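You operate a simulated robot arm through the tools that you are given. There is no shell and no other tool.

Carry out the task below with a simulated robot arm. There is one attempt and no reset: what you move stays moved.

JOB
Put things in order on the top of the steel workbench. At the end: the red grease brush stands where the silver paste tin (marked "EXHAUST PASTE") stood; the silver steel pin from the top of the steel workbench stands on top of the black rubber bush; the silver paste tin is on the silver metal plate; the beige brass brush is on the orange impeller box; whatever was shut is shut again. Leave all else as you found it, and nothing knocked over.

It is judged by the outcome, as a careful person would: the job done as asked, and still so three seconds after it is handed in. It fails if anything else is knocked over, pushed out of place, dropped, spilled or broken.

ROBOT AND FRAMES
A 7-joint arm with a two-finger parallel gripper, fixed in place. Base frame: the origin is on the floor under the middle of its stand, x ahead of it, y to its left, z up; the work surface is at about z = 860. Readings come in mm, rad, newtons and seconds.
With the tool pointing down near the work surface it reaches from about 300 to 700 mm from the base axis. Its first joint turns from -1.152 to 1.152 rad. Payload 1.57 kg.
The tool frame sits at the grasp point between the pads (the TCP): z along the fingers, y along the line on which they close. The tips reach 30 mm beyond it. The gripper opens to 110 mm. The fingers are 24 mm wide and 12 mm thick; the gripper's body (48 by 112 mm) begins 78 mm behind the TCP.
Orientation is that of the tool frame in the base frame, as a unit quaternion [w, x, y, z]. With the fingers straight down and closing along the base's y, the tool's x points along the base's -x, its y along +y and its z along -z.

CONTROLS
- The arm moves only by the tool nudge_tool. Its arguments are lists of equal length, an entry for each row: "offset": the shift along the tool's x, y, z in units of 250 mm (1.0 is 250 mm), a list of three; "rot": the turn, a rotation vector about the tool's x, y, z in units of 120 degrees (1.0 is 120 degrees), a list of three; "hand": the finger opening in mm, from 0 to 110. In form: {"offset": [[tx, ty, tz], ...], "rot": [[rx, ry, rz], ...], "hand": [hand, ...]}. A call has 1 to 20 rows; each row is the pose to reach, as a shift and turn from the pose commanded when the call began, along the tool's axes at that moment. A call with a number of a shift or a turn outside -1 to 1 is refused whole. A row lasts 0.2 s, in which the tool goes at most 50 mm and 0.15 rad; a call with a longer step from one row to the next is refused whole, and so is a gripper value outside its range. A pose out of reach is approached as far as the arm can. The call stops where the force on the tool passes 40 N (or 10 N more than at its start, if that is more) or the arm is blocked; 0.2 s more then pass. The fingers move at their own pace (about 108 mm/s each) and stop on an object; they squeeze with about 27 N. The grip force told is the motor's: it shows also when the fingers shut on nothing. Time passes only in rows, and 0.2 s behind the last, so rows that repeat a pose let the fingers close. It gives the time, the measured TCP pose, the force on the tool (base axes), the opening and the grip force at its end, in the units of the frame above (readings bear some noise), with the torque about the TCP (base axes, N m) and any sound that the robot's microphone picked up, and new pictures: "pictures" is both (left out), scene, wrist or none.
- Cameras (640 x 400 px; columns grow to the right, rows downward): "scene" is fixed at [164.1, -396.6, 1393.3]; the picture's right is [0.75, -0.66, 0.00], its down [-0.45, -0.51, -0.74] and it looks along [0.49, 0.55, -0.68] (base axes); focal length 280 px, centre (320, 200). "wrist" rides on the gripper at [70, 16, -141] in the tool frame; the picture's right is [-0.23, 0.97, 0.00], its down [-0.85, -0.20, -0.48] and it looks along [-0.47, -0.11, 0.88] (tool axes); focal length 222 px, centre (320, 200). There is no depth. A picture from a camera that has moved, and an enlarged one, comes with that camera's place and axes in the base frame and with its lens.
- close_up(camera, box): a new picture of the part [left, top, right, bottom] of that camera's present view, enlarged. It takes no simulated time.
- finish_job(): hands the job in; it is judged then, once.

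Nothing tells you positions but the pictures and the camera data. Unless the task says otherwise, let go and move clear before handing in.

The tools are called after "Request:" as name(argument=value, ...) on one line, values as JSON. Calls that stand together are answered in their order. nudge_tool: Moves the arm, as the interface text tells. Its arguments: {"type":"object","properties":{"offset":{"type":"array","items":{"type":"array","items":{"type":"number"}}},"rot":{"type":"array","items":{"type":"array","items":{"type":"number"}}},"hand":{"type":"array","items":{"type":"number"}},"pictures":{"type":"string","enum":["both","scene","wrist","none"]}},"required":["offset","rot","hand"]} The other tools are called the same way: close_up (camera, box) takes an enlarged picture of a part of a camera's view; finish_job () hands the job in.

At the start:

```text
time: 0.0
ee_pos: [402.1, 116.0, 1167.9]
orientation: [0.0, -0.001, 1.0, 0.0]
wrist_force: [-1.1, 0.7, 0.1]
wrist_torque: [-0.02, 0.01, 0.01]
width: 110.0
finger_force: 0.1
```

scene: 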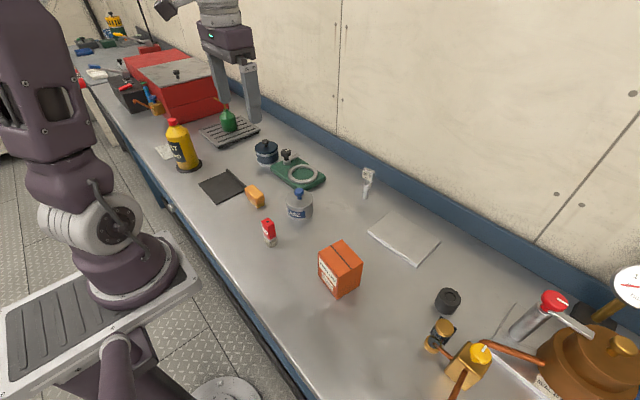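
wrist: 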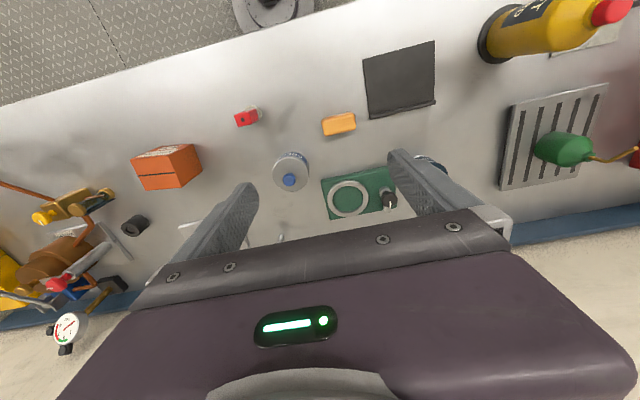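

I see a bench with a red item, an orange box, a silver/blue tin, a plate, a black bush and several other things. I'll take enlarged pictures first to tell which is which.

Request:
close_up(camera="scene", box=[220, 120, 380, 220])

Request:
close_up(camera="scene", box=[220, 200, 380, 300])

Request:
close_up(camera="scene", box=[340, 150, 500, 250])

Request:
close_up(camera="scene", box=[400, 250, 640, 400])

Request:
close_up(camera="scene", box=[60, 30, 300, 180])

Request:
close_up(camera="wrist", box=[220, 80, 460, 230])

Request:
close_up(camera="wrist", box=[0, 120, 240, 270])

```text
4.00 times, centred on (300, 170) of scene
camera zoom: at [164.1, -396.6, 1393.3], right [0.75, -0.66, 0.0], down [-0.45, -0.51, -0.74], along [0.49, 0.55, -0.68], focal length 1121 px, centre (400, 320)
```

zoom: 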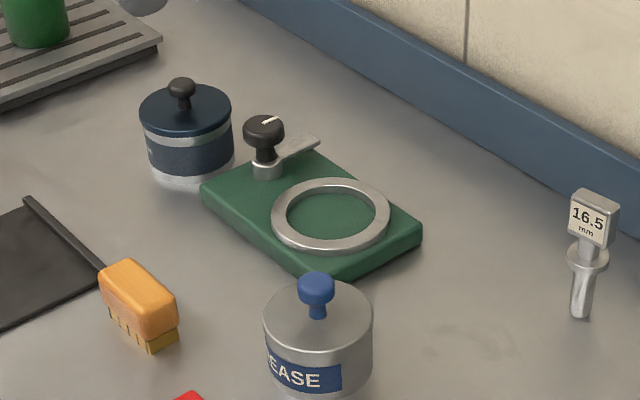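

```text
4.00 times, centred on (300, 250) of scene
camera zoom: at [164.1, -396.6, 1393.3], right [0.75, -0.66, 0.0], down [-0.45, -0.51, -0.74], along [0.49, 0.55, -0.68], focal length 1121 px, centre (400, 0)
```

zoom: 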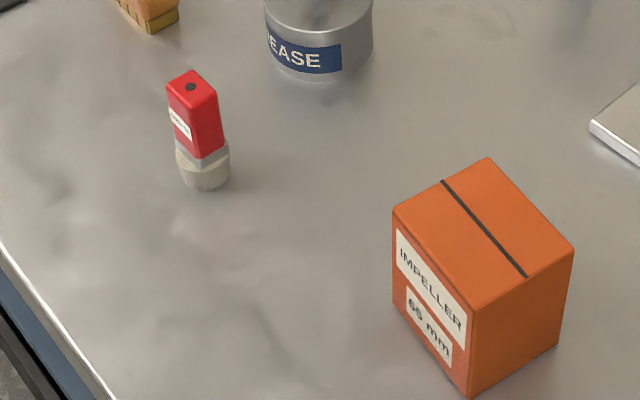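

```text
4.00 times, centred on (420, 200) of scene
camera zoom: at [164.1, -396.6, 1393.3], right [0.75, -0.66, 0.0], down [-0.45, -0.51, -0.74], along [0.49, 0.55, -0.68], focal length 1121 px, centre (-80, 200)
```

zoom: 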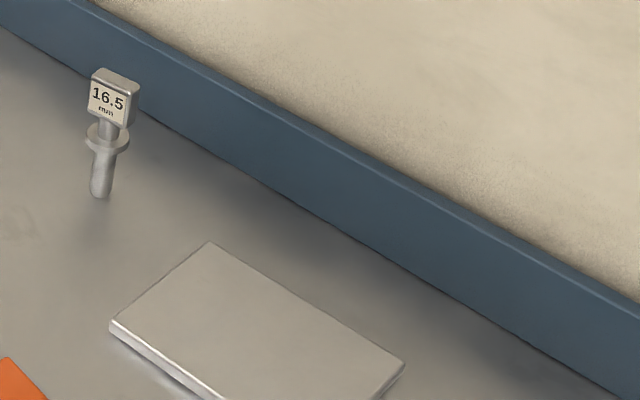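

```text
2.67 times, centred on (520, 325) of scene
camera zoom: at [164.1, -396.6, 1393.3], right [0.75, -0.66, 0.0], down [-0.45, -0.51, -0.74], along [0.49, 0.55, -0.68], focal length 747 px, centre (-213, -133)
```

zoom: 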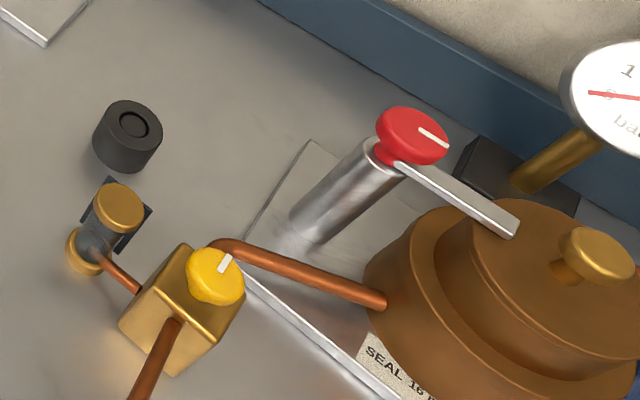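

```text
2.67 times, centred on (180, 105) of scene
camera zoom: at [164.1, -396.6, 1393.3], right [0.75, -0.66, 0.0], down [-0.45, -0.51, -0.74], along [0.49, 0.55, -0.68], focal length 747 px, centre (693, 453)
```

zoom: 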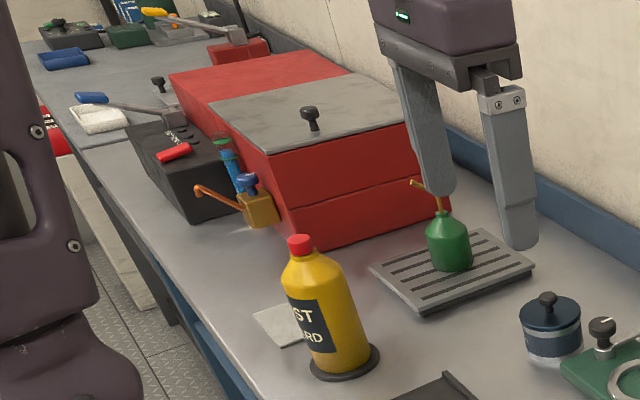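

```text
2.67 times, centred on (340, 155) of wrist
camera zoom: at [330.8, 133.0, 1308.3], right [0.23, 0.97, 0.0], down [0.85, -0.2, 0.48], along [0.47, -0.11, -0.88], focal length 592 px, centre (267, 320)
```

zoom: 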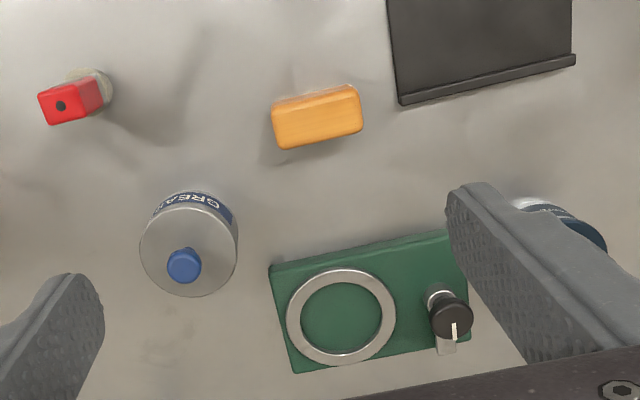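

```text
2.67 times, centred on (120, 195) of wrist
camera zoom: at [330.8, 133.0, 1308.3], right [0.23, 0.97, 0.0], down [0.85, -0.2, 0.48], along [0.47, -0.11, -0.88], focal length 592 px, centre (853, 213)
```

zoom: 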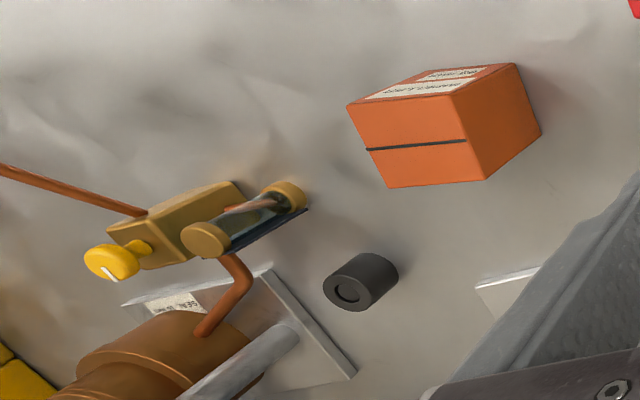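

The tin with the blue knob seems to read "GREASE", so I need a closer look at the navy tin and the other candidates before choosing anything.

Request:
close_up(camera="scene", box=[246, 130, 294, 160])

Request:
close_up(camera="scene", box=[280, 180, 328, 210])

Request:
close_up(camera="scene", box=[280, 195, 328, 225])

Request:
close_up(camera="scene", box=[246, 210, 294, 240])

Request:
close_up(camera="scene", box=[60, 0, 180, 75])

Request:
close_up(camera="scene", box=[100, 70, 220, 145])

Request:
close_up(camera="scene", box=[520, 260, 640, 400])

Request:
close_up(camera="wrist", box=[400, 0, 640, 200])

Request:
close_up(camera="wrist", box=[0, 180, 140, 360])

```text
13.33 times, centred on (270, 145) of scene
camera zoom: at [164.1, -396.6, 1393.3], right [0.75, -0.66, 0.0], down [-0.45, -0.51, -0.74], along [0.49, 0.55, -0.68], focal length 3736 px, centre (987, 933)
```

zoom: 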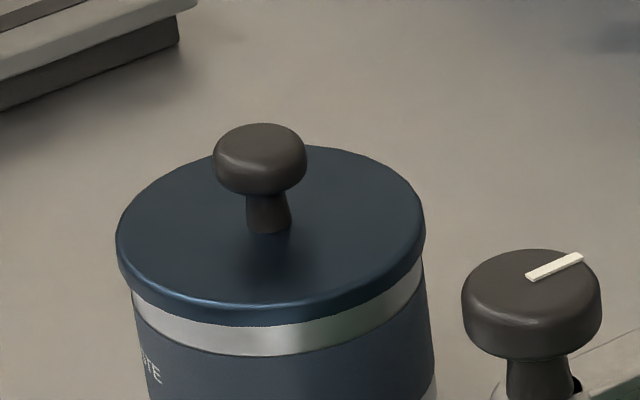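

```text
13.33 times, centred on (304, 195) of scene
camera zoom: at [164.1, -396.6, 1393.3], right [0.75, -0.66, 0.0], down [-0.45, -0.51, -0.74], along [0.49, 0.55, -0.68], focal length 3736 px, centre (533, 267)
```

zoom: 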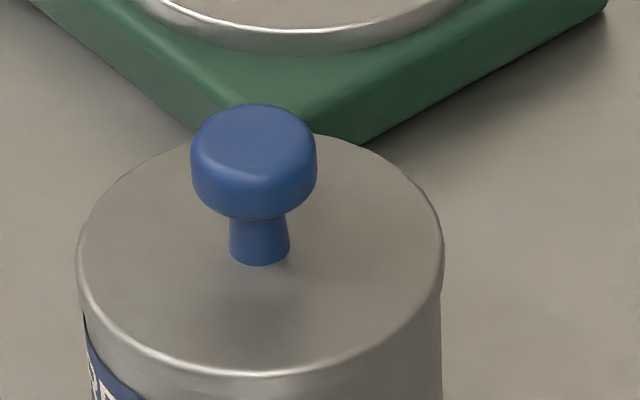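

```text
13.33 times, centred on (304, 210) of scene
camera zoom: at [164.1, -396.6, 1393.3], right [0.75, -0.66, 0.0], down [-0.45, -0.51, -0.74], along [0.49, 0.55, -0.68], focal length 3736 px, centre (533, 67)
```

zoom: 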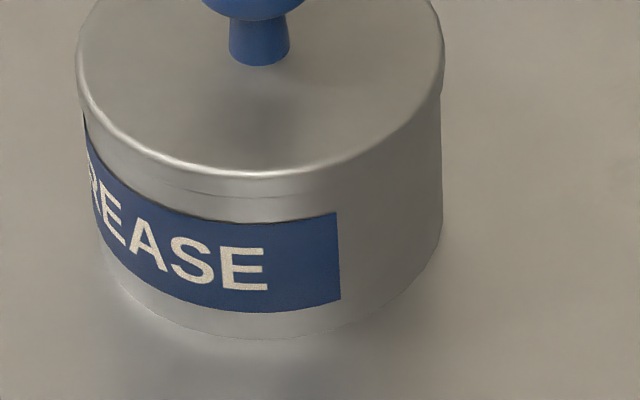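

```text
13.33 times, centred on (270, 225) of scene
camera zoom: at [164.1, -396.6, 1393.3], right [0.75, -0.66, 0.0], down [-0.45, -0.51, -0.74], along [0.49, 0.55, -0.68], focal length 3736 px, centre (987, -133)
```

zoom: 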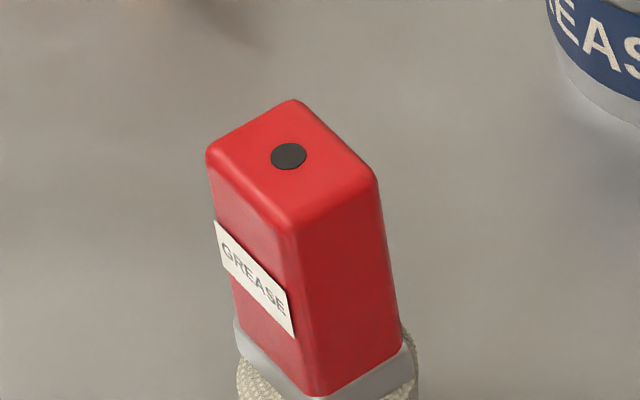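

```text
5.33 times, centred on (120, 38) of scene
camera zoom: at [164.1, -396.6, 1393.3], right [0.75, -0.66, 0.0], down [-0.45, -0.51, -0.74], along [0.49, 0.55, -0.68], focal length 1494 px, centre (1387, 1067)
```

zoom: 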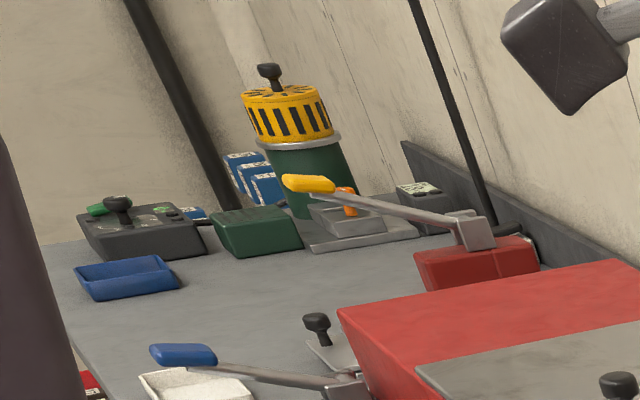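

```text
5.33 times, centred on (160, 108) of scene
camera zoom: at [164.1, -396.6, 1393.3], right [0.75, -0.66, 0.0], down [-0.45, -0.51, -0.74], along [0.49, 0.55, -0.68], focal length 1494 px, centre (1173, 693)
```

zoom: 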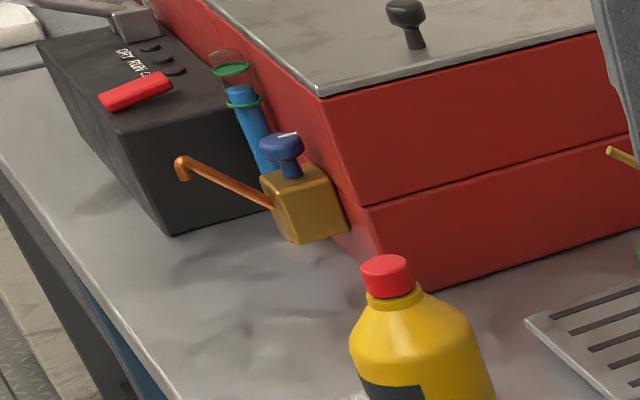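

```text
2.86 times, centred on (580, 330) of scene
camera zoom: at [164.1, -396.6, 1393.3], right [0.75, -0.66, 0.0], down [-0.45, -0.51, -0.74], along [0.49, 0.55, -0.68], focal length 800 px, centre (-423, -171)
```

zoom: 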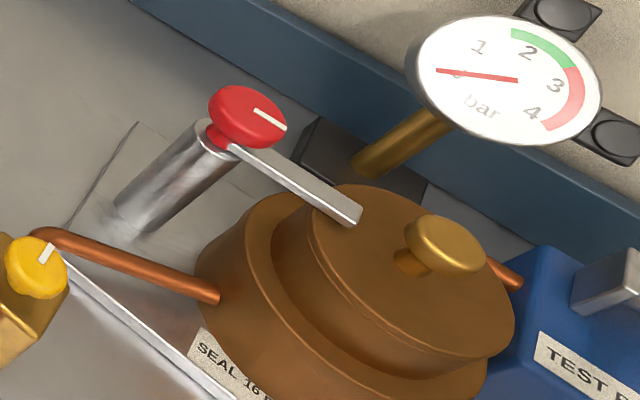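

```text
2.00 times, centred on (520, 100) of wrist
camera zoom: at [330.8, 133.0, 1308.3], right [0.23, 0.97, 0.0], down [0.85, -0.2, 0.48], along [0.47, -0.11, -0.88], focal length 444 px, centre (-80, 400)
```

zoom: 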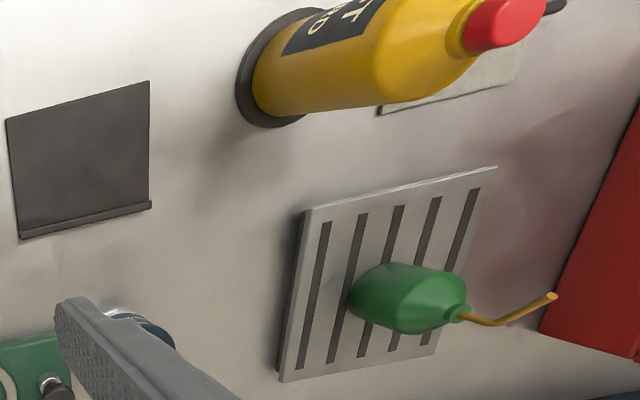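

```text
2.22 times, centred on (70, 270) of wrist
camera zoom: at [330.8, 133.0, 1308.3], right [0.23, 0.97, 0.0], down [0.85, -0.2, 0.48], along [0.47, -0.11, -0.88], focal length 494 px, centre (876, 44)
```

zoom: 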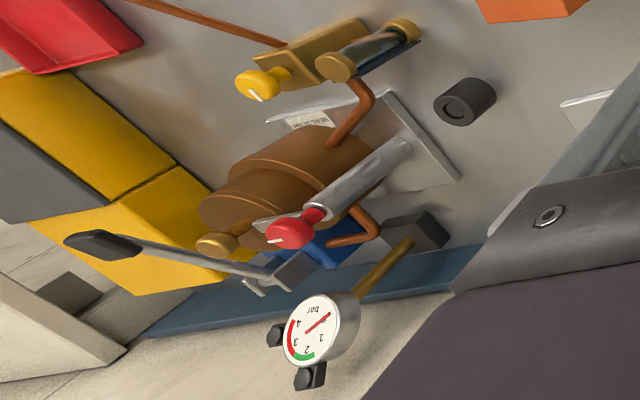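

The navy-lidded tin shows "…STE", so it should be the EXHAUST PASTE tin, at about (546, 290); the blue-knobbed one is GREASE. The red brush is near (356, -6), the pin near (647, -45), the plate near (611, -201), the bush near (533, -360), the box near (405, -185) and the brass brush near (409, 146). I'll move over the tin for a better view and to check its label.

Request:
nudge_tool(offset=[[0.0, 0.2, 0.0], [0.0, 0.4, 0.05], [0.0, 0.6, 0.1], [0.0, 0.65, 0.15]], rot=[[0, 0, 0], [0, 0, 0], [0, 0, 0], [0, 0, 0]], hand=[110, 110, 110, 110])

```text
refused: row 2 steps farther than a row can; nothing moved
```

The bench is as before. That step was slightly too long, so I'll use smaller rows for the same move.

Request:
nudge_tool(offset=[[0.0, 0.18, 0.04], [0.0, 0.36, 0.08], [0.0, 0.54, 0.12], [0.0, 0.65, 0.15]], rot=[[0, 0, 0], [0, 0, 0], [0, 0, 0], [0, 0, 0]], hand=[110, 110, 110, 110])

```text
time: 1.0
ee_pos: [399.0, 276.7, 1129.0]
orientation: [0.0, 0.002, 1.0, 0.001]
wrist_force: [0.3, -0.3, 1.4]
wrist_torque: [-0.02, 0.0, 0.01]
width: 109.8
finger_force: 0.0
camera wrist: at [329.7, 293.7, 1269.6], right [0.23, 0.97, 0.0], down [0.85, -0.2, 0.48], along [0.47, -0.11, -0.88], focal length 222 px, centre (320, 200)
```

scene: 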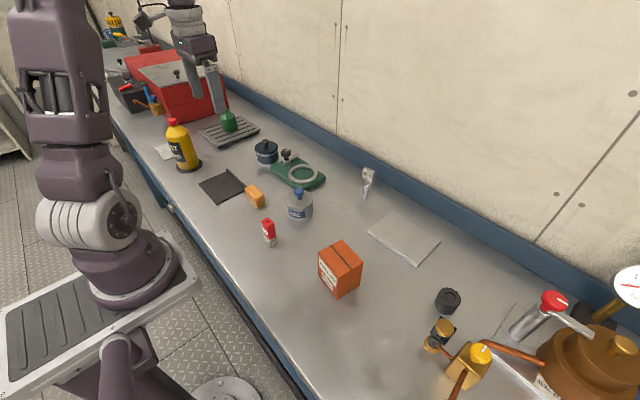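
wrist: 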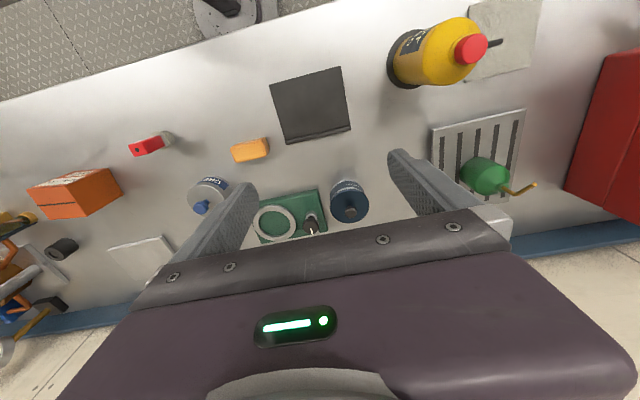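

Request:
close_up(camera="wrist", box=[320, 170, 384, 234])

Request:
close_up(camera="wrist", box=[220, 125, 284, 165])

Request:
close_up(camera="wrist", box=[180, 120, 380, 245])

Request:
close_up(camera="wrist", box=[380, 0, 640, 210])

Request:
close_up(camera="scene", box=[230, 170, 294, 210])

```text
6.25 times, centred on (352, 202) of wrist
camera zoom: at [329.7, 293.7, 1269.6], right [0.23, 0.97, 0.0], down [0.85, -0.2, 0.48], along [0.47, -0.11, -0.88], focal length 1388 px, centre (120, 188)
```

zoom: 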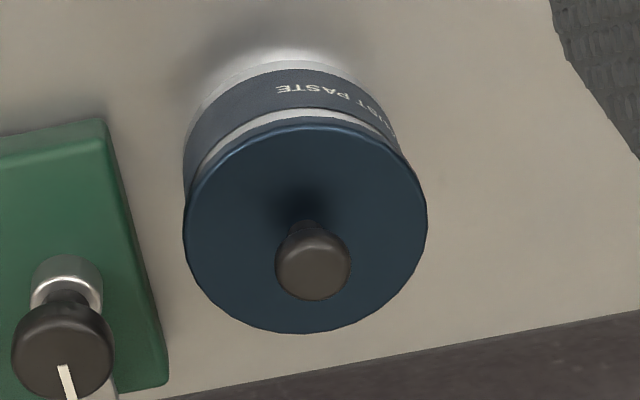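

```text
10.00 times, centred on (252, 145) of wrist
camera zoom: at [329.7, 293.7, 1269.6], right [0.23, 0.97, 0.0], down [0.85, -0.2, 0.48], along [0.47, -0.11, -0.88], focal length 2221 px, centre (1000, 750)
```

zoom: 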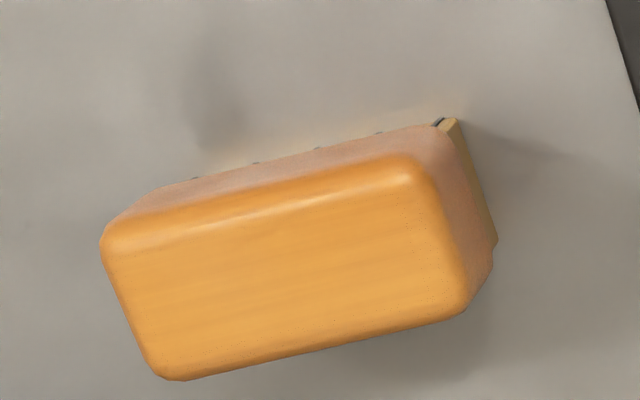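

```text
3.20 times, centred on (280, 182) of wrist
camera zoom: at [329.7, 293.7, 1269.6], right [0.23, 0.97, 0.0], down [0.85, -0.2, 0.48], along [0.47, -0.11, -0.88], focal length 711 px, centre (448, 256)
```

zoom: 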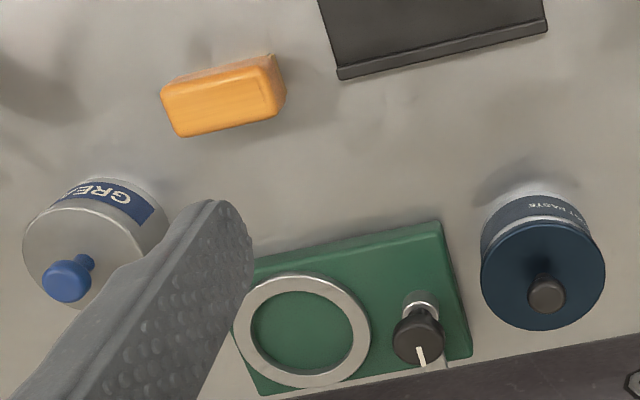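

```text
1.90 times, centred on (510, 105) of wrist
camera zoom: at [329.7, 293.7, 1269.6], right [0.23, 0.97, 0.0], down [0.85, -0.2, 0.48], along [0.47, -0.11, -0.88], focal length 423 px, centre (-42, 381)
```

zoom: 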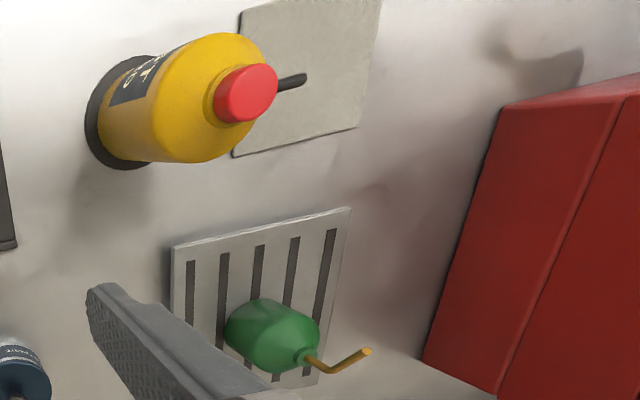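

```text
10.00 times, centred on (262, 190) of scene
camera zoom: at [164.1, -396.6, 1393.3], right [0.75, -0.66, 0.0], down [-0.45, -0.51, -0.74], along [0.49, 0.55, -0.68], focal length 2802 px, centre (900, 300)
```

zoom: 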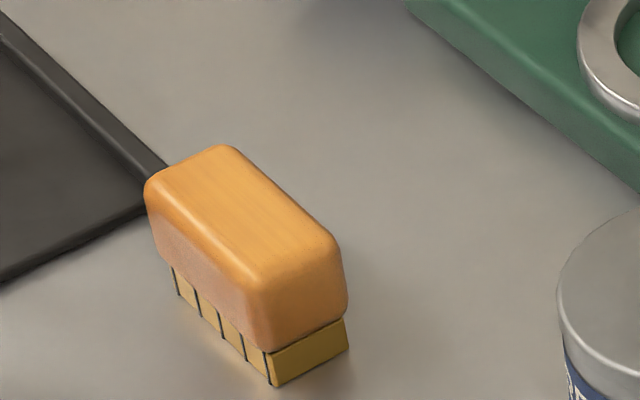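

The label confirms the navy-lidded tin is EXHAUST PASTE, with its lid centre near (549, 299, 905). The fixture is close on its right side, so I'll turn the gripper 90° to close along x and hover above the tin.

Request:
nudge_tool(offset=[[-0.0497, 0.0072, 0.04], [-0.0993, 0.0143, 0.08], [-0.149, 0.0215, 0.12], [-0.1987, 0.0287, 0.16], [-0.2483, 0.0358, 0.2], [-0.298, 0.043, 0.24], [-0.3477, 0.0502, 0.28], [-0.3973, 0.0573, 0.32], [-0.447, 0.0645, 0.36], [-0.4967, 0.0717, 0.4], [-0.5463, 0.0788, 0.44], [-0.596, 0.086, 0.48]], rot=[[0, 0, -0.0625], [0, 0, -0.125], [0, 0, -0.1875], [0, 0, -0.25], [0, 0, -0.3125], [0, 0, -0.375], [0, 0, -0.4375], [0, 0, -0.5], [0, 0, -0.5625], [0, 0, -0.625], [0, 0, -0.6875], [0, 0, -0.75]], hand=[110, 110, 110, 110, 110, 110, 110, 110, 110, 110, 110, 110])

```text
time: 3.6
ee_pos: [551.1, 300.4, 1008.5]
orientation: [0.001, 0.707, -0.707, -0.001]
wrist_force: [-0.2, -0.3, 0.5]
wrist_torque: [0.02, 0.0, 0.02]
width: 109.9
finger_force: 0.2
camera wrist: at [534.2, 230.9, 1150.1], right [-0.97, 0.22, 0.0], down [0.2, 0.86, 0.48], along [0.11, 0.47, -0.88], focal length 222 px, centre (320, 200)
```

scene: 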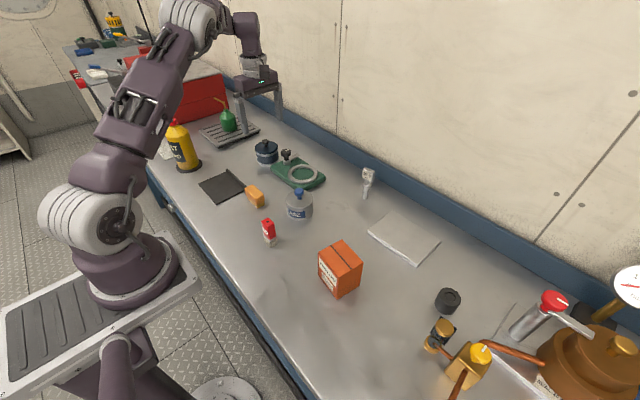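
wrist: 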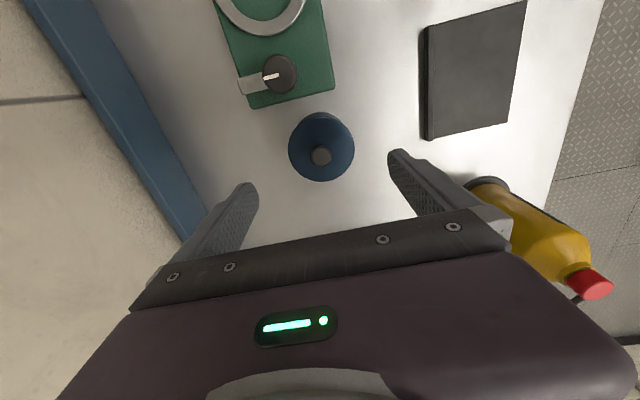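

The tin is centred between the open fingers at about (548, 296). I'll lower straight down around it with the fingers still open.

Request:
nudge_tool(offset=[[0.004, 0, 0.1], [0.008, 0, 0.2], [0.008, 0, 0.3], [0.008, 0, 0.4], [0.008, 0, 0.455]], rot=[[0, 0, 0], [0, 0, 0], [0, 0, 0], [0, 0, 0], [0, 0, 0]], hand=[110, 110, 110, 110, 110])

```text
time: 4.8
ee_pos: [551.1, 300.5, 896.0]
orientation: [0.0, 0.707, -0.707, 0.0]
wrist_force: [-0.1, 0.5, -0.2]
wrist_torque: [0.0, 0.0, -0.01]
width: 109.8
finger_force: 0.0
camera wrist: at [533.3, 229.6, 1036.5], right [-0.97, 0.23, 0.0], down [0.2, 0.86, 0.48], along [0.11, 0.47, -0.88], focal length 222 px, centre (320, 200)
```

scene: 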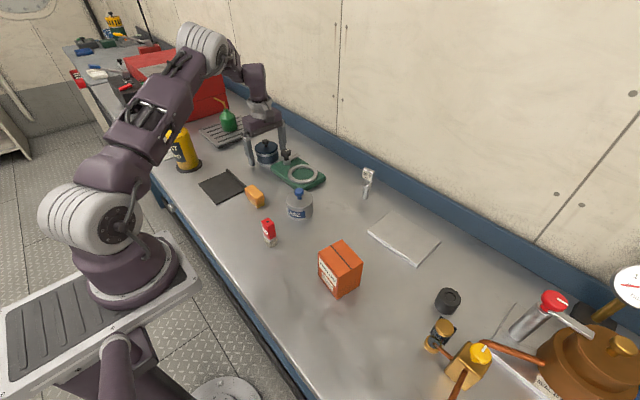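
wrist: 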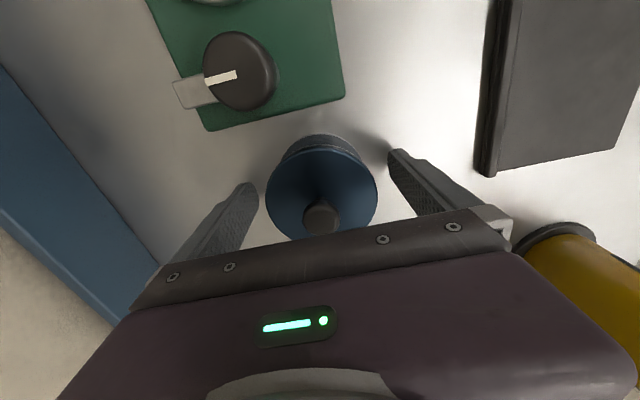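

The tin sits between the fingers, with its centre about 4 mm toward -y from the TCP. I'll take a close look before closing, to see how the lid and body compare.

Request:
close_up(camera="scene", box=[230, 115, 310, 175])

Request:
close_up(camera="wrist", box=[220, 110, 440, 250])

```text
6.67 times, centred on (270, 145) of scene
camera zoom: at [164.1, -396.6, 1393.3], right [0.75, -0.66, 0.0], down [-0.45, -0.51, -0.74], along [0.49, 0.55, -0.68], focal length 1868 px, centre (653, 567)
```

zoom: 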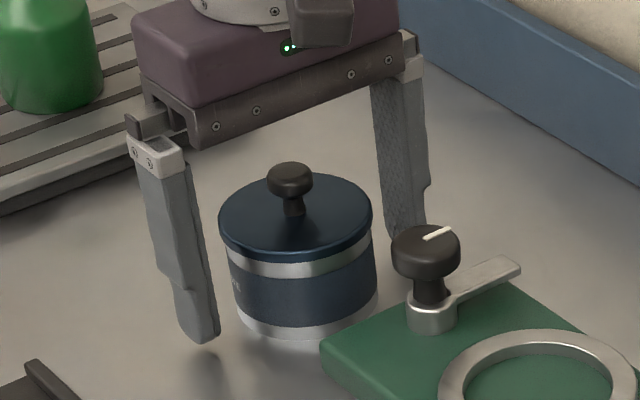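

```text
2.86 times, centred on (330, 180) of wrist
camera zoom: at [533.3, 229.6, 1036.5], right [-0.97, 0.23, 0.0], down [0.2, 0.86, 0.48], along [0.11, 0.47, -0.88], focal length 635 px, centre (291, 257)
```

zoom: 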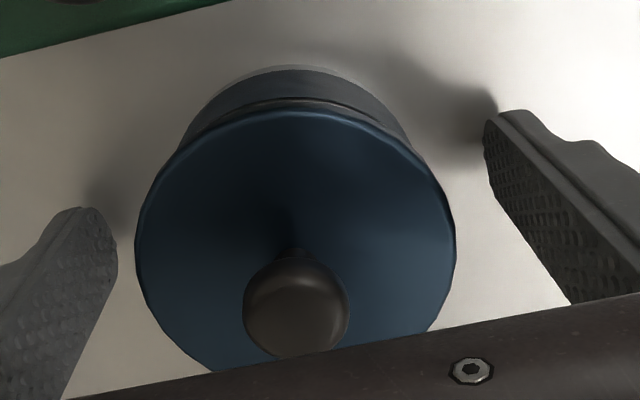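

The lid overhangs the body by a millimetre or two, so closing may grip the lid rim first. I'll close, lift only a few millimetres and check that the whole tin comes up and not just the lid.

Request:
nudge_tool(offset=[[0.016, 0.006, 0], [0.016, 0.006, 0], [0.016, 0.006, 0], [0.016, 0.006, 0]], rot=[[0, 0, 0], [0, 0, 0], [0, 0, 0], [0, 0, 0]], hand=[110, 60, 60, 60])

```text
time: 5.8
ee_pos: [549.5, 295.4, 896.1]
orientation: [0.0, 0.708, -0.707, 0.0]
wrist_force: [0.7, -0.1, 0.0]
wrist_torque: [0.02, 0.02, 0.01]
width: 70.7
finger_force: 27.5
camera wrist: at [531.7, 225.5, 1037.0], right [-0.97, 0.23, 0.0], down [0.2, 0.86, 0.48], along [0.11, 0.47, -0.88], focal length 222 px, centre (320, 200)
```

scene: 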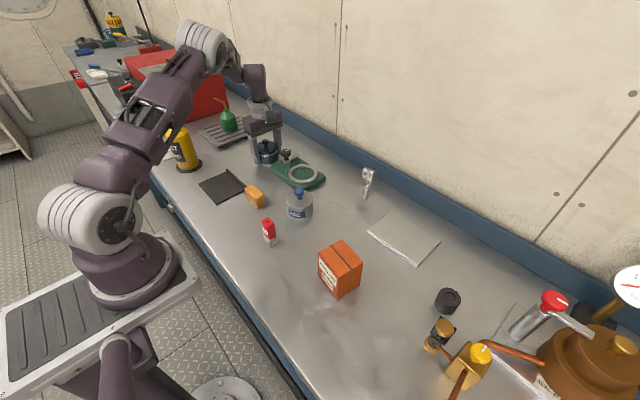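
wrist: 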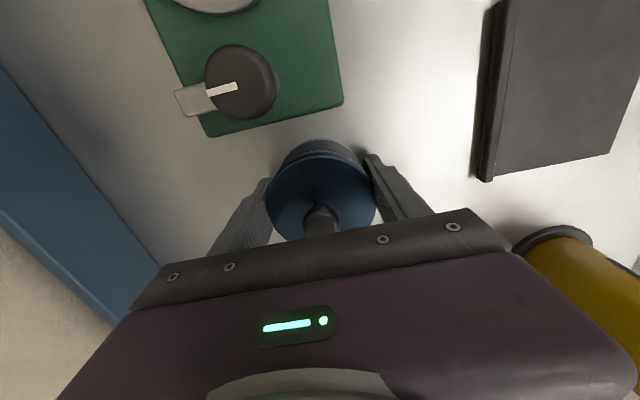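

The fingers stopped at 70.7 mm with a 27 N squeeze. I'll now do the small test lift of 5 mm.

Request:
nudge_tool(offset=[[0, 0, -0.01], [0, 0, -0.02]], rot=[[0, 0, 0], [0, 0, 0]], hand=[60, 60])

Request:
close_up(camera="scene", box=[230, 115, 310, 175])

Request:
close_up(camera="wrist", box=[220, 110, 440, 250])

```text
time: 6.4
ee_pos: [549.1, 296.9, 901.3]
orientation: [0.0, -0.707, 0.707, 0.0]
wrist_force: [0.5, 0.2, -2.0]
wrist_torque: [-0.04, -0.02, -0.06]
width: 71.1
finger_force: 27.4
camera wrist: at [531.6, 225.3, 1041.9], right [-0.97, 0.23, 0.0], down [0.2, 0.86, 0.48], along [0.11, 0.47, -0.88], focal length 222 px, centre (320, 200)
```

scene: 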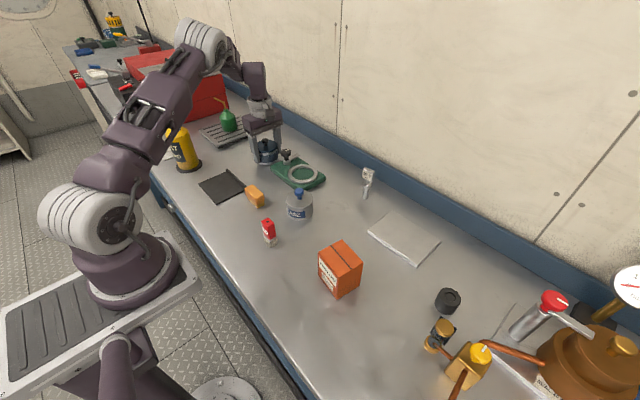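
wrist: 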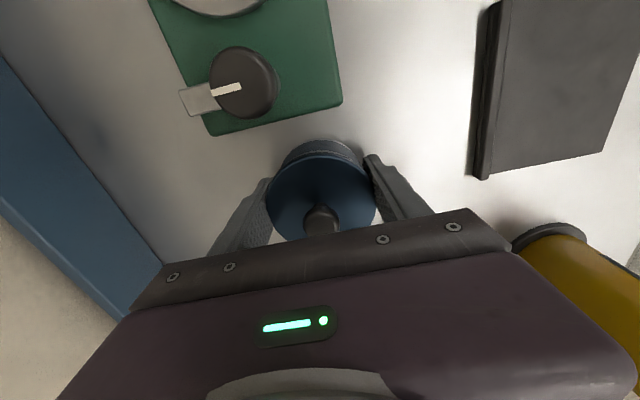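

```text
6.67 times, centred on (270, 145) of scene
camera zoom: at [164.2, -396.6, 1393.3], right [0.75, -0.66, 0.0], down [-0.45, -0.51, -0.74], along [0.49, 0.55, -0.68], focal length 1868 px, centre (653, 567)
```

zoom: 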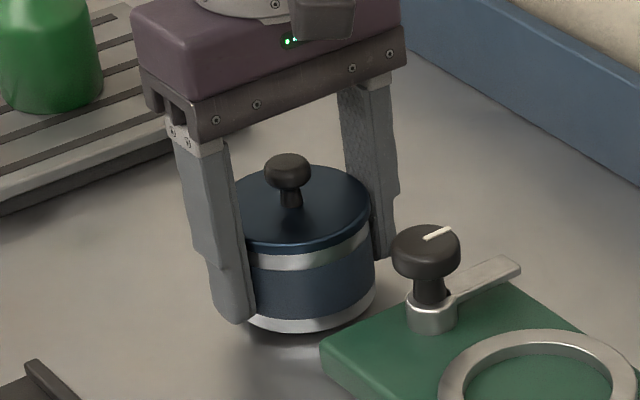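

```text
2.86 times, centred on (330, 180) of wrist
camera zoom: at [531.6, 225.3, 1041.9], right [-0.97, 0.23, 0.0], down [0.2, 0.86, 0.48], along [0.11, 0.47, -0.88], focal length 635 px, centre (291, 257)
```

zoom: 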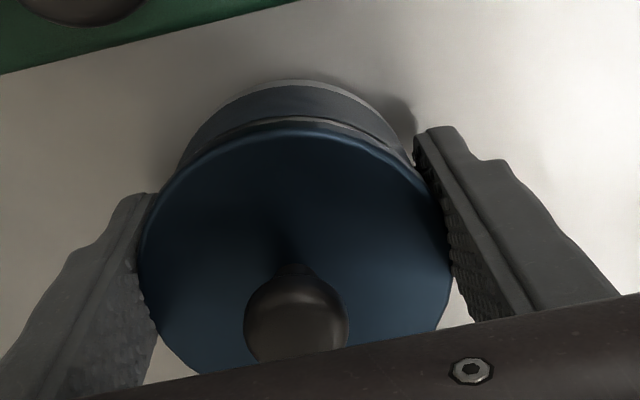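

The band and base seem to have risen together with the lid, and the tool now carries about 2 N. I'll lift a little more to be certain.

Request:
nudge_tool(offset=[[0, 0, -0.02], [0, 0, -0.04]], rot=[[0, 0, 0], [0, 0, 0]], hand=[60, 60], pictures="none")

Request:
close_up(camera="scene", box=[230, 115, 310, 175])

```text
time: 7.0
ee_pos: [549.0, 294.3, 911.4]
orientation: [0.0, -0.707, 0.707, -0.001]
wrist_force: [0.0, -0.5, -1.9]
wrist_torque: [-0.06, 0.0, 0.01]
width: 71.1
finger_force: 27.2
```

```text
6.67 times, centred on (270, 145) of scene
camera zoom: at [164.2, -396.6, 1393.3], right [0.75, -0.66, 0.0], down [-0.45, -0.51, -0.74], along [0.49, 0.55, -0.68], focal length 1868 px, centre (653, 567)
```

zoom: 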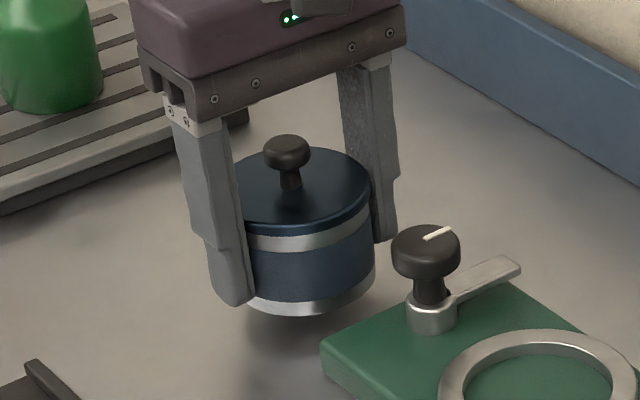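

The whole tin is up with its lid on, and its original spot is about (549, 295). Next I'll lift it well clear and carry it toward the plate, turning the gripper back on the way.

Request:
nudge_tool(offset=[[0, 0, -0.18], [0, 0, -0.36], [0, 0, -0.52], [0.16, -0.02, -0.52], [0.32, -0.04, -0.52], [0.48, -0.06, -0.52], [0.64, -0.08, -0.52], [0.8, -0.1, -0.52], [0.96, -0.12, -0.52]], rot=[[0, 0, 0], [0, 0, 0], [0, 0, 0], [0, 0, 0.0625], [0, 0, 0.125], [0, 0, 0.1875], [0, 0, 0.25], [0, 0, 0.3125], [0, 0, 0.375]], hand=[60, 60, 60, 60, 60, 60, 60, 60, 60])

```text
time: 9.0
ee_pos: [578.9, 53.8, 1040.4]
orientation: [0.0, -0.381, 0.924, -0.001]
wrist_force: [0.0, -0.8, -3.0]
wrist_torque: [0.05, 0.01, -0.02]
width: 71.0
finger_force: 26.5
camera wrist: at [516.7, 16.3, 1181.1], right [-0.53, 0.85, 0.0], down [0.75, 0.46, 0.48], along [0.41, 0.25, -0.88], focal length 222 px, centre (320, 200)
```

scene: 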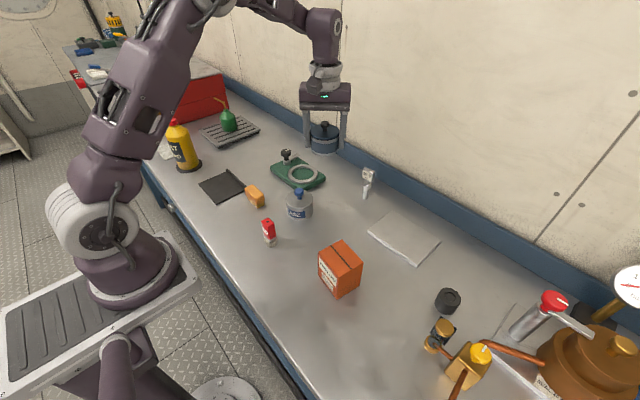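
wrist: 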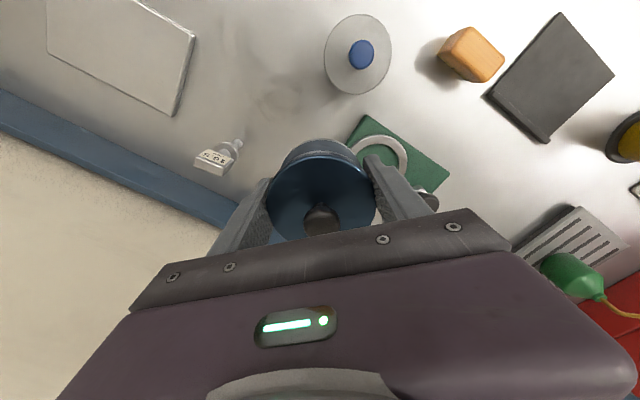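

The tin is held firmly with everything below clear. I'll carry on to above the metal plate and turn the gripper so it closes along y again.

Request:
nudge_tool(offset=[[0.108, -0.1325, 0], [0.216, -0.265, 0], [0.324, -0.3975, 0], [0.432, -0.53, 0], [0.54, -0.6625, 0], [0.648, -0.795, 0]], rot=[[0, 0, 0.0625], [0, 0, 0.125], [0, 0, 0.1875], [0, 0, 0.25], [0, 0, 0.3125], [0, 0, 0.375]], hand=[60, 60, 60, 60, 60, 60])

Request:
close_up(camera="wrist", box=[0, 0, 640, 260])

Request:
close_up(camera="scene", box=[340, 170, 480, 280])

```text
time: 10.4
ee_pos: [604.5, -199.0, 1040.0]
orientation: [0.0, 0.0, 1.0, 0.001]
wrist_force: [-0.6, -1.3, -1.7]
wrist_torque: [0.03, -0.01, 0.02]
width: 71.1
finger_force: 26.4
camera wrist: at [533.1, -183.5, 1181.1], right [0.23, 0.97, 0.0], down [0.85, -0.2, 0.48], along [0.47, -0.11, -0.88], focal length 222 px, centre (320, 200)
```

scene: 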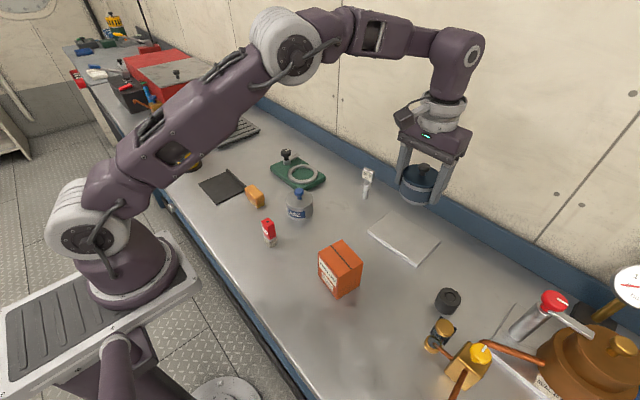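
wrist: 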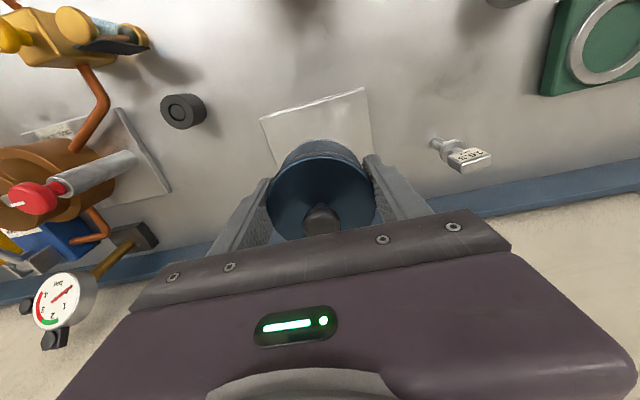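

```text
1.00 times, centred on (320, 130) of wrist (not enlarged: the box is as wide or as high as the picture)
camera zoom: at [533.1, -183.5, 1181.1], right [0.23, 0.97, 0.0], down [0.85, -0.2, 0.48], along [0.47, -0.11, -0.88], focal length 222 px, centre (320, 270)
```

zoom: 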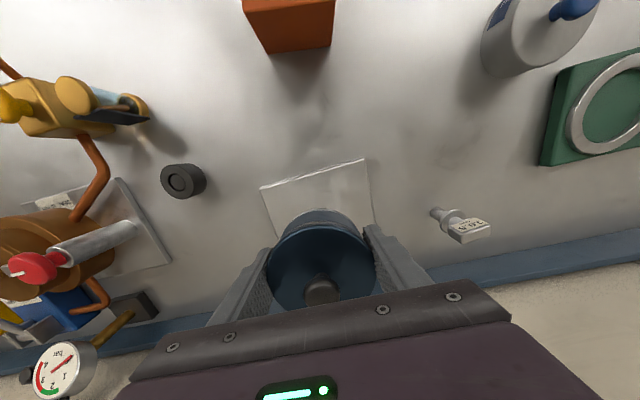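

```text
3.64 times, centred on (410, 225) of scene
camera zoom: at [164.2, -396.6, 1393.3], right [0.75, -0.66, 0.0], down [-0.45, -0.51, -0.74], along [0.49, 0.55, -0.68], focal length 1019 px, centre (-7, 109)
```

zoom: 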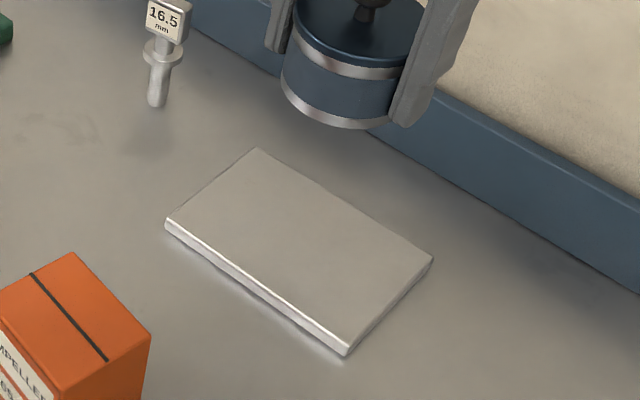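

The plate spans about x 558–662 and y -272 to -131 with its top near z 870, so its centre is near (610, -201). I'll lower the tin to just above it.

Request:
nudge_tool(offset=[[-0.012, -0.003, 0.12], [-0.024, -0.006, 0.24], [-0.024, -0.006, 0.36], [-0.024, -0.006, 0.46], [-0.024, -0.006, 0.5]], rot=[[0, 0, 0], [0, 0, 0], [0, 0, 0], [0, 0, 0], [0, 0, 0]], hand=[60, 60, 60, 60, 60])

Request:
close_up(camera="scene", box=[340, 170, 480, 280])

```text
time: 11.6
ee_pos: [612.8, -201.6, 916.4]
orientation: [0.001, 0.0, 1.0, 0.001]
wrist_force: [0.1, -1.4, -1.2]
wrist_torque: [0.02, 0.04, 0.01]
width: 71.2
finger_force: 26.8
camera wrist: at [541.6, -185.4, 1056.2], right [0.23, 0.97, 0.0], down [0.85, -0.2, 0.48], along [0.47, -0.11, -0.88], focal length 222 px, centre (320, 200)
```

scene: 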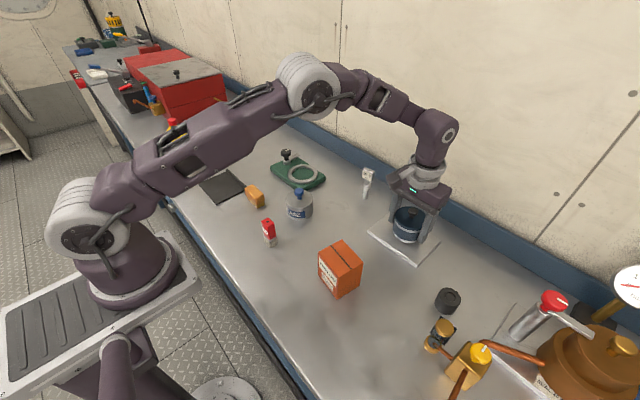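
wrist: 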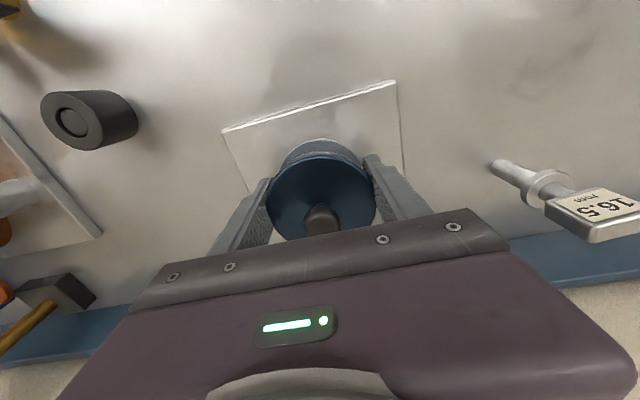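

```text
3.64 times, centred on (410, 225) of scene
camera zoom: at [164.2, -396.6, 1393.3], right [0.75, -0.66, 0.0], down [-0.45, -0.51, -0.74], along [0.49, 0.55, -0.68], focal length 1019 px, centre (-7, 109)
```

zoom: 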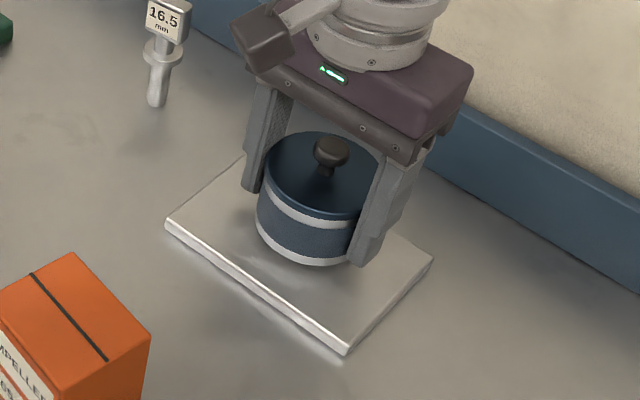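

The tin is centred just above the plate. I'll lower it in 2 mm steps and watch the force.

Request:
nudge_tool(offset=[[0, 0, 0.008], [0, 0, 0.016], [0, 0, 0.024], [0, 0, 0.032]], rot=[[0, 0, 0], [0, 0, 0], [0, 0, 0], [0, 0, 0]], hand=[60, 60, 60, 60], pictures="none")

Request:
close_up(camera="scene", box=[370, 190, 450, 260])

```text
time: 12.6
ee_pos: [610.7, -201.0, 908.8]
orientation: [0.001, 0.0, 1.0, 0.0]
wrist_force: [-1.9, 1.1, 3.6]
wrist_torque: [0.03, 0.01, 0.02]
width: 71.0
finger_force: 27.5
```

```text
5.71 times, centred on (410, 225) of scene
camera zoom: at [164.0, -396.5, 1393.3], right [0.75, -0.66, 0.0], down [-0.45, -0.51, -0.74], along [0.49, 0.55, -0.68], focal length 1601 px, centre (-194, 57)
```

zoom: 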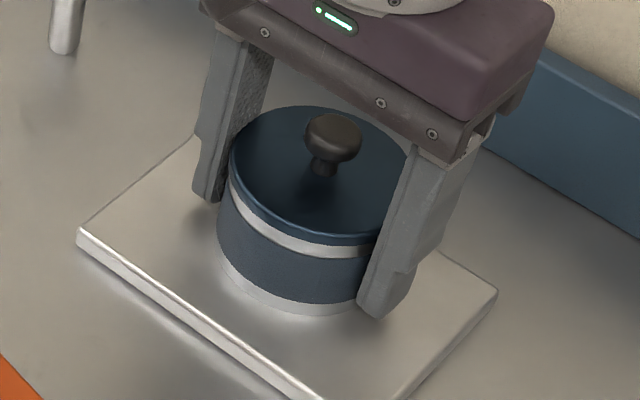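

The force reversed to +3.6 N, so the tin is resting on the plate. I'll open the fingers and rise straight up.

Request:
nudge_tool(offset=[[0, 0, 0], [0, 0, 0], [0, 0, 0], [0, 0, -0.1], [0, 0, -0.25], [0, 0, -0.4], [0, 0, -0.56]], rot=[[0, 0, 0], [0, 0, 0], [0, 0, 0], [0, 0, 0], [0, 0, 0], [0, 0, 0], [0, 0, 0]], hand=[90, 105, 105, 105, 105, 105, 105])

Request:
close_up(camera="scene", box=[340, 150, 500, 280])

Request:
close_up(camera="wrist", box=[120, 60, 260, 150])

Request:
close_up(camera="wrist", box=[400, 100, 540, 190])

```text
time: 14.2
ee_pos: [613.2, -201.0, 1048.0]
orientation: [0.0, 0.0, 1.0, 0.0]
wrist_force: [1.0, -0.2, -0.2]
wrist_torque: [-0.01, -0.01, 0.01]
width: 105.0
finger_force: 0.0
camera wrist: at [541.5, -185.0, 1189.7], right [0.23, 0.97, 0.0], down [0.85, -0.2, 0.48], along [0.47, -0.11, -0.88], focal length 222 px, centre (320, 200)
```

scene: 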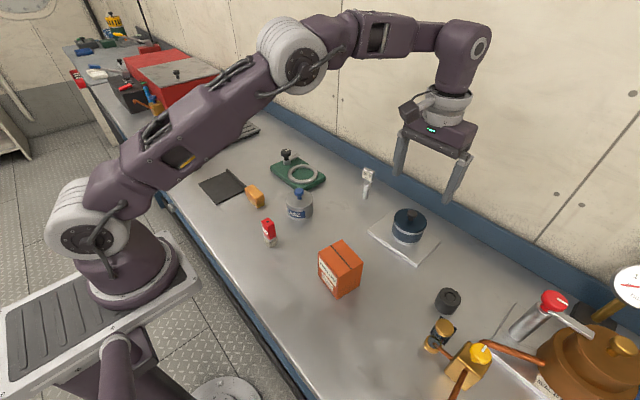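
wrist: 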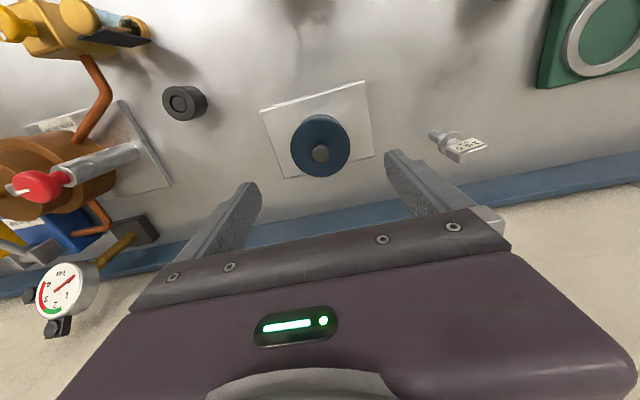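

```text
3.08 times, centred on (420, 215) of scene
camera zoom: at [164.1, -396.6, 1393.3], right [0.75, -0.66, 0.0], down [-0.45, -0.51, -0.74], along [0.49, 0.55, -0.68], focal length 862 px, centre (12, 154)
```

zoom: 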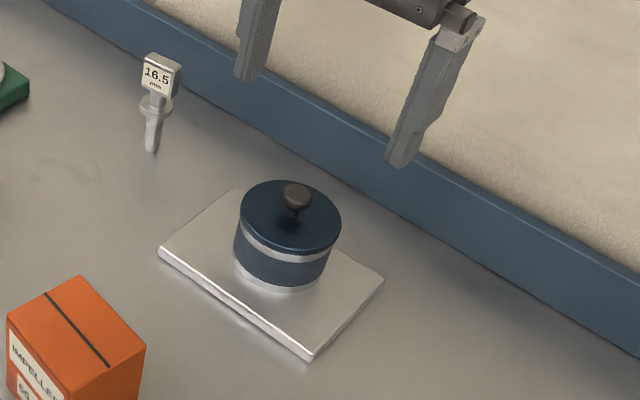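

```text
4.44 times, centred on (190, 105) of wrist
camera zoom: at [541.5, -185.0, 1189.7], right [0.23, 0.97, 0.0], down [0.85, -0.2, 0.48], along [0.47, -0.11, -0.88], focal length 987 px, centre (898, 622)
```

zoom: 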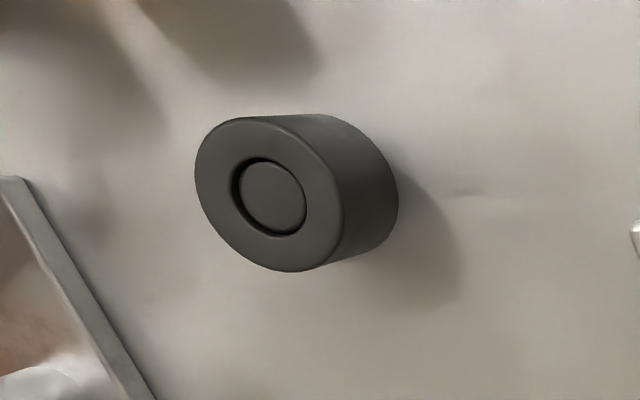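

```text
4.44 times, centred on (470, 145) of wrist
camera zoom: at [541.5, -185.0, 1189.7], right [0.23, 0.97, 0.0], down [0.85, -0.2, 0.48], along [0.47, -0.11, -0.88], focal length 987 px, centre (-347, 444)
```

zoom: 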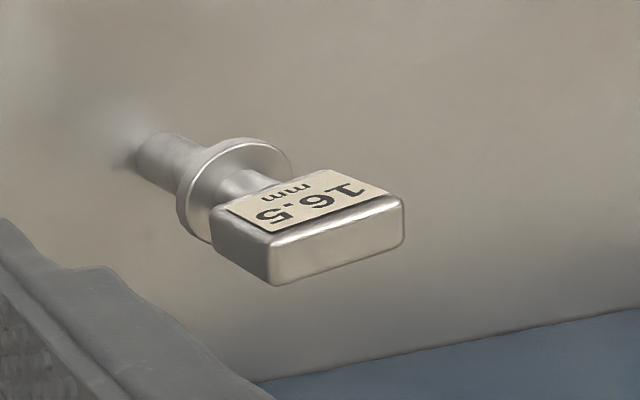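

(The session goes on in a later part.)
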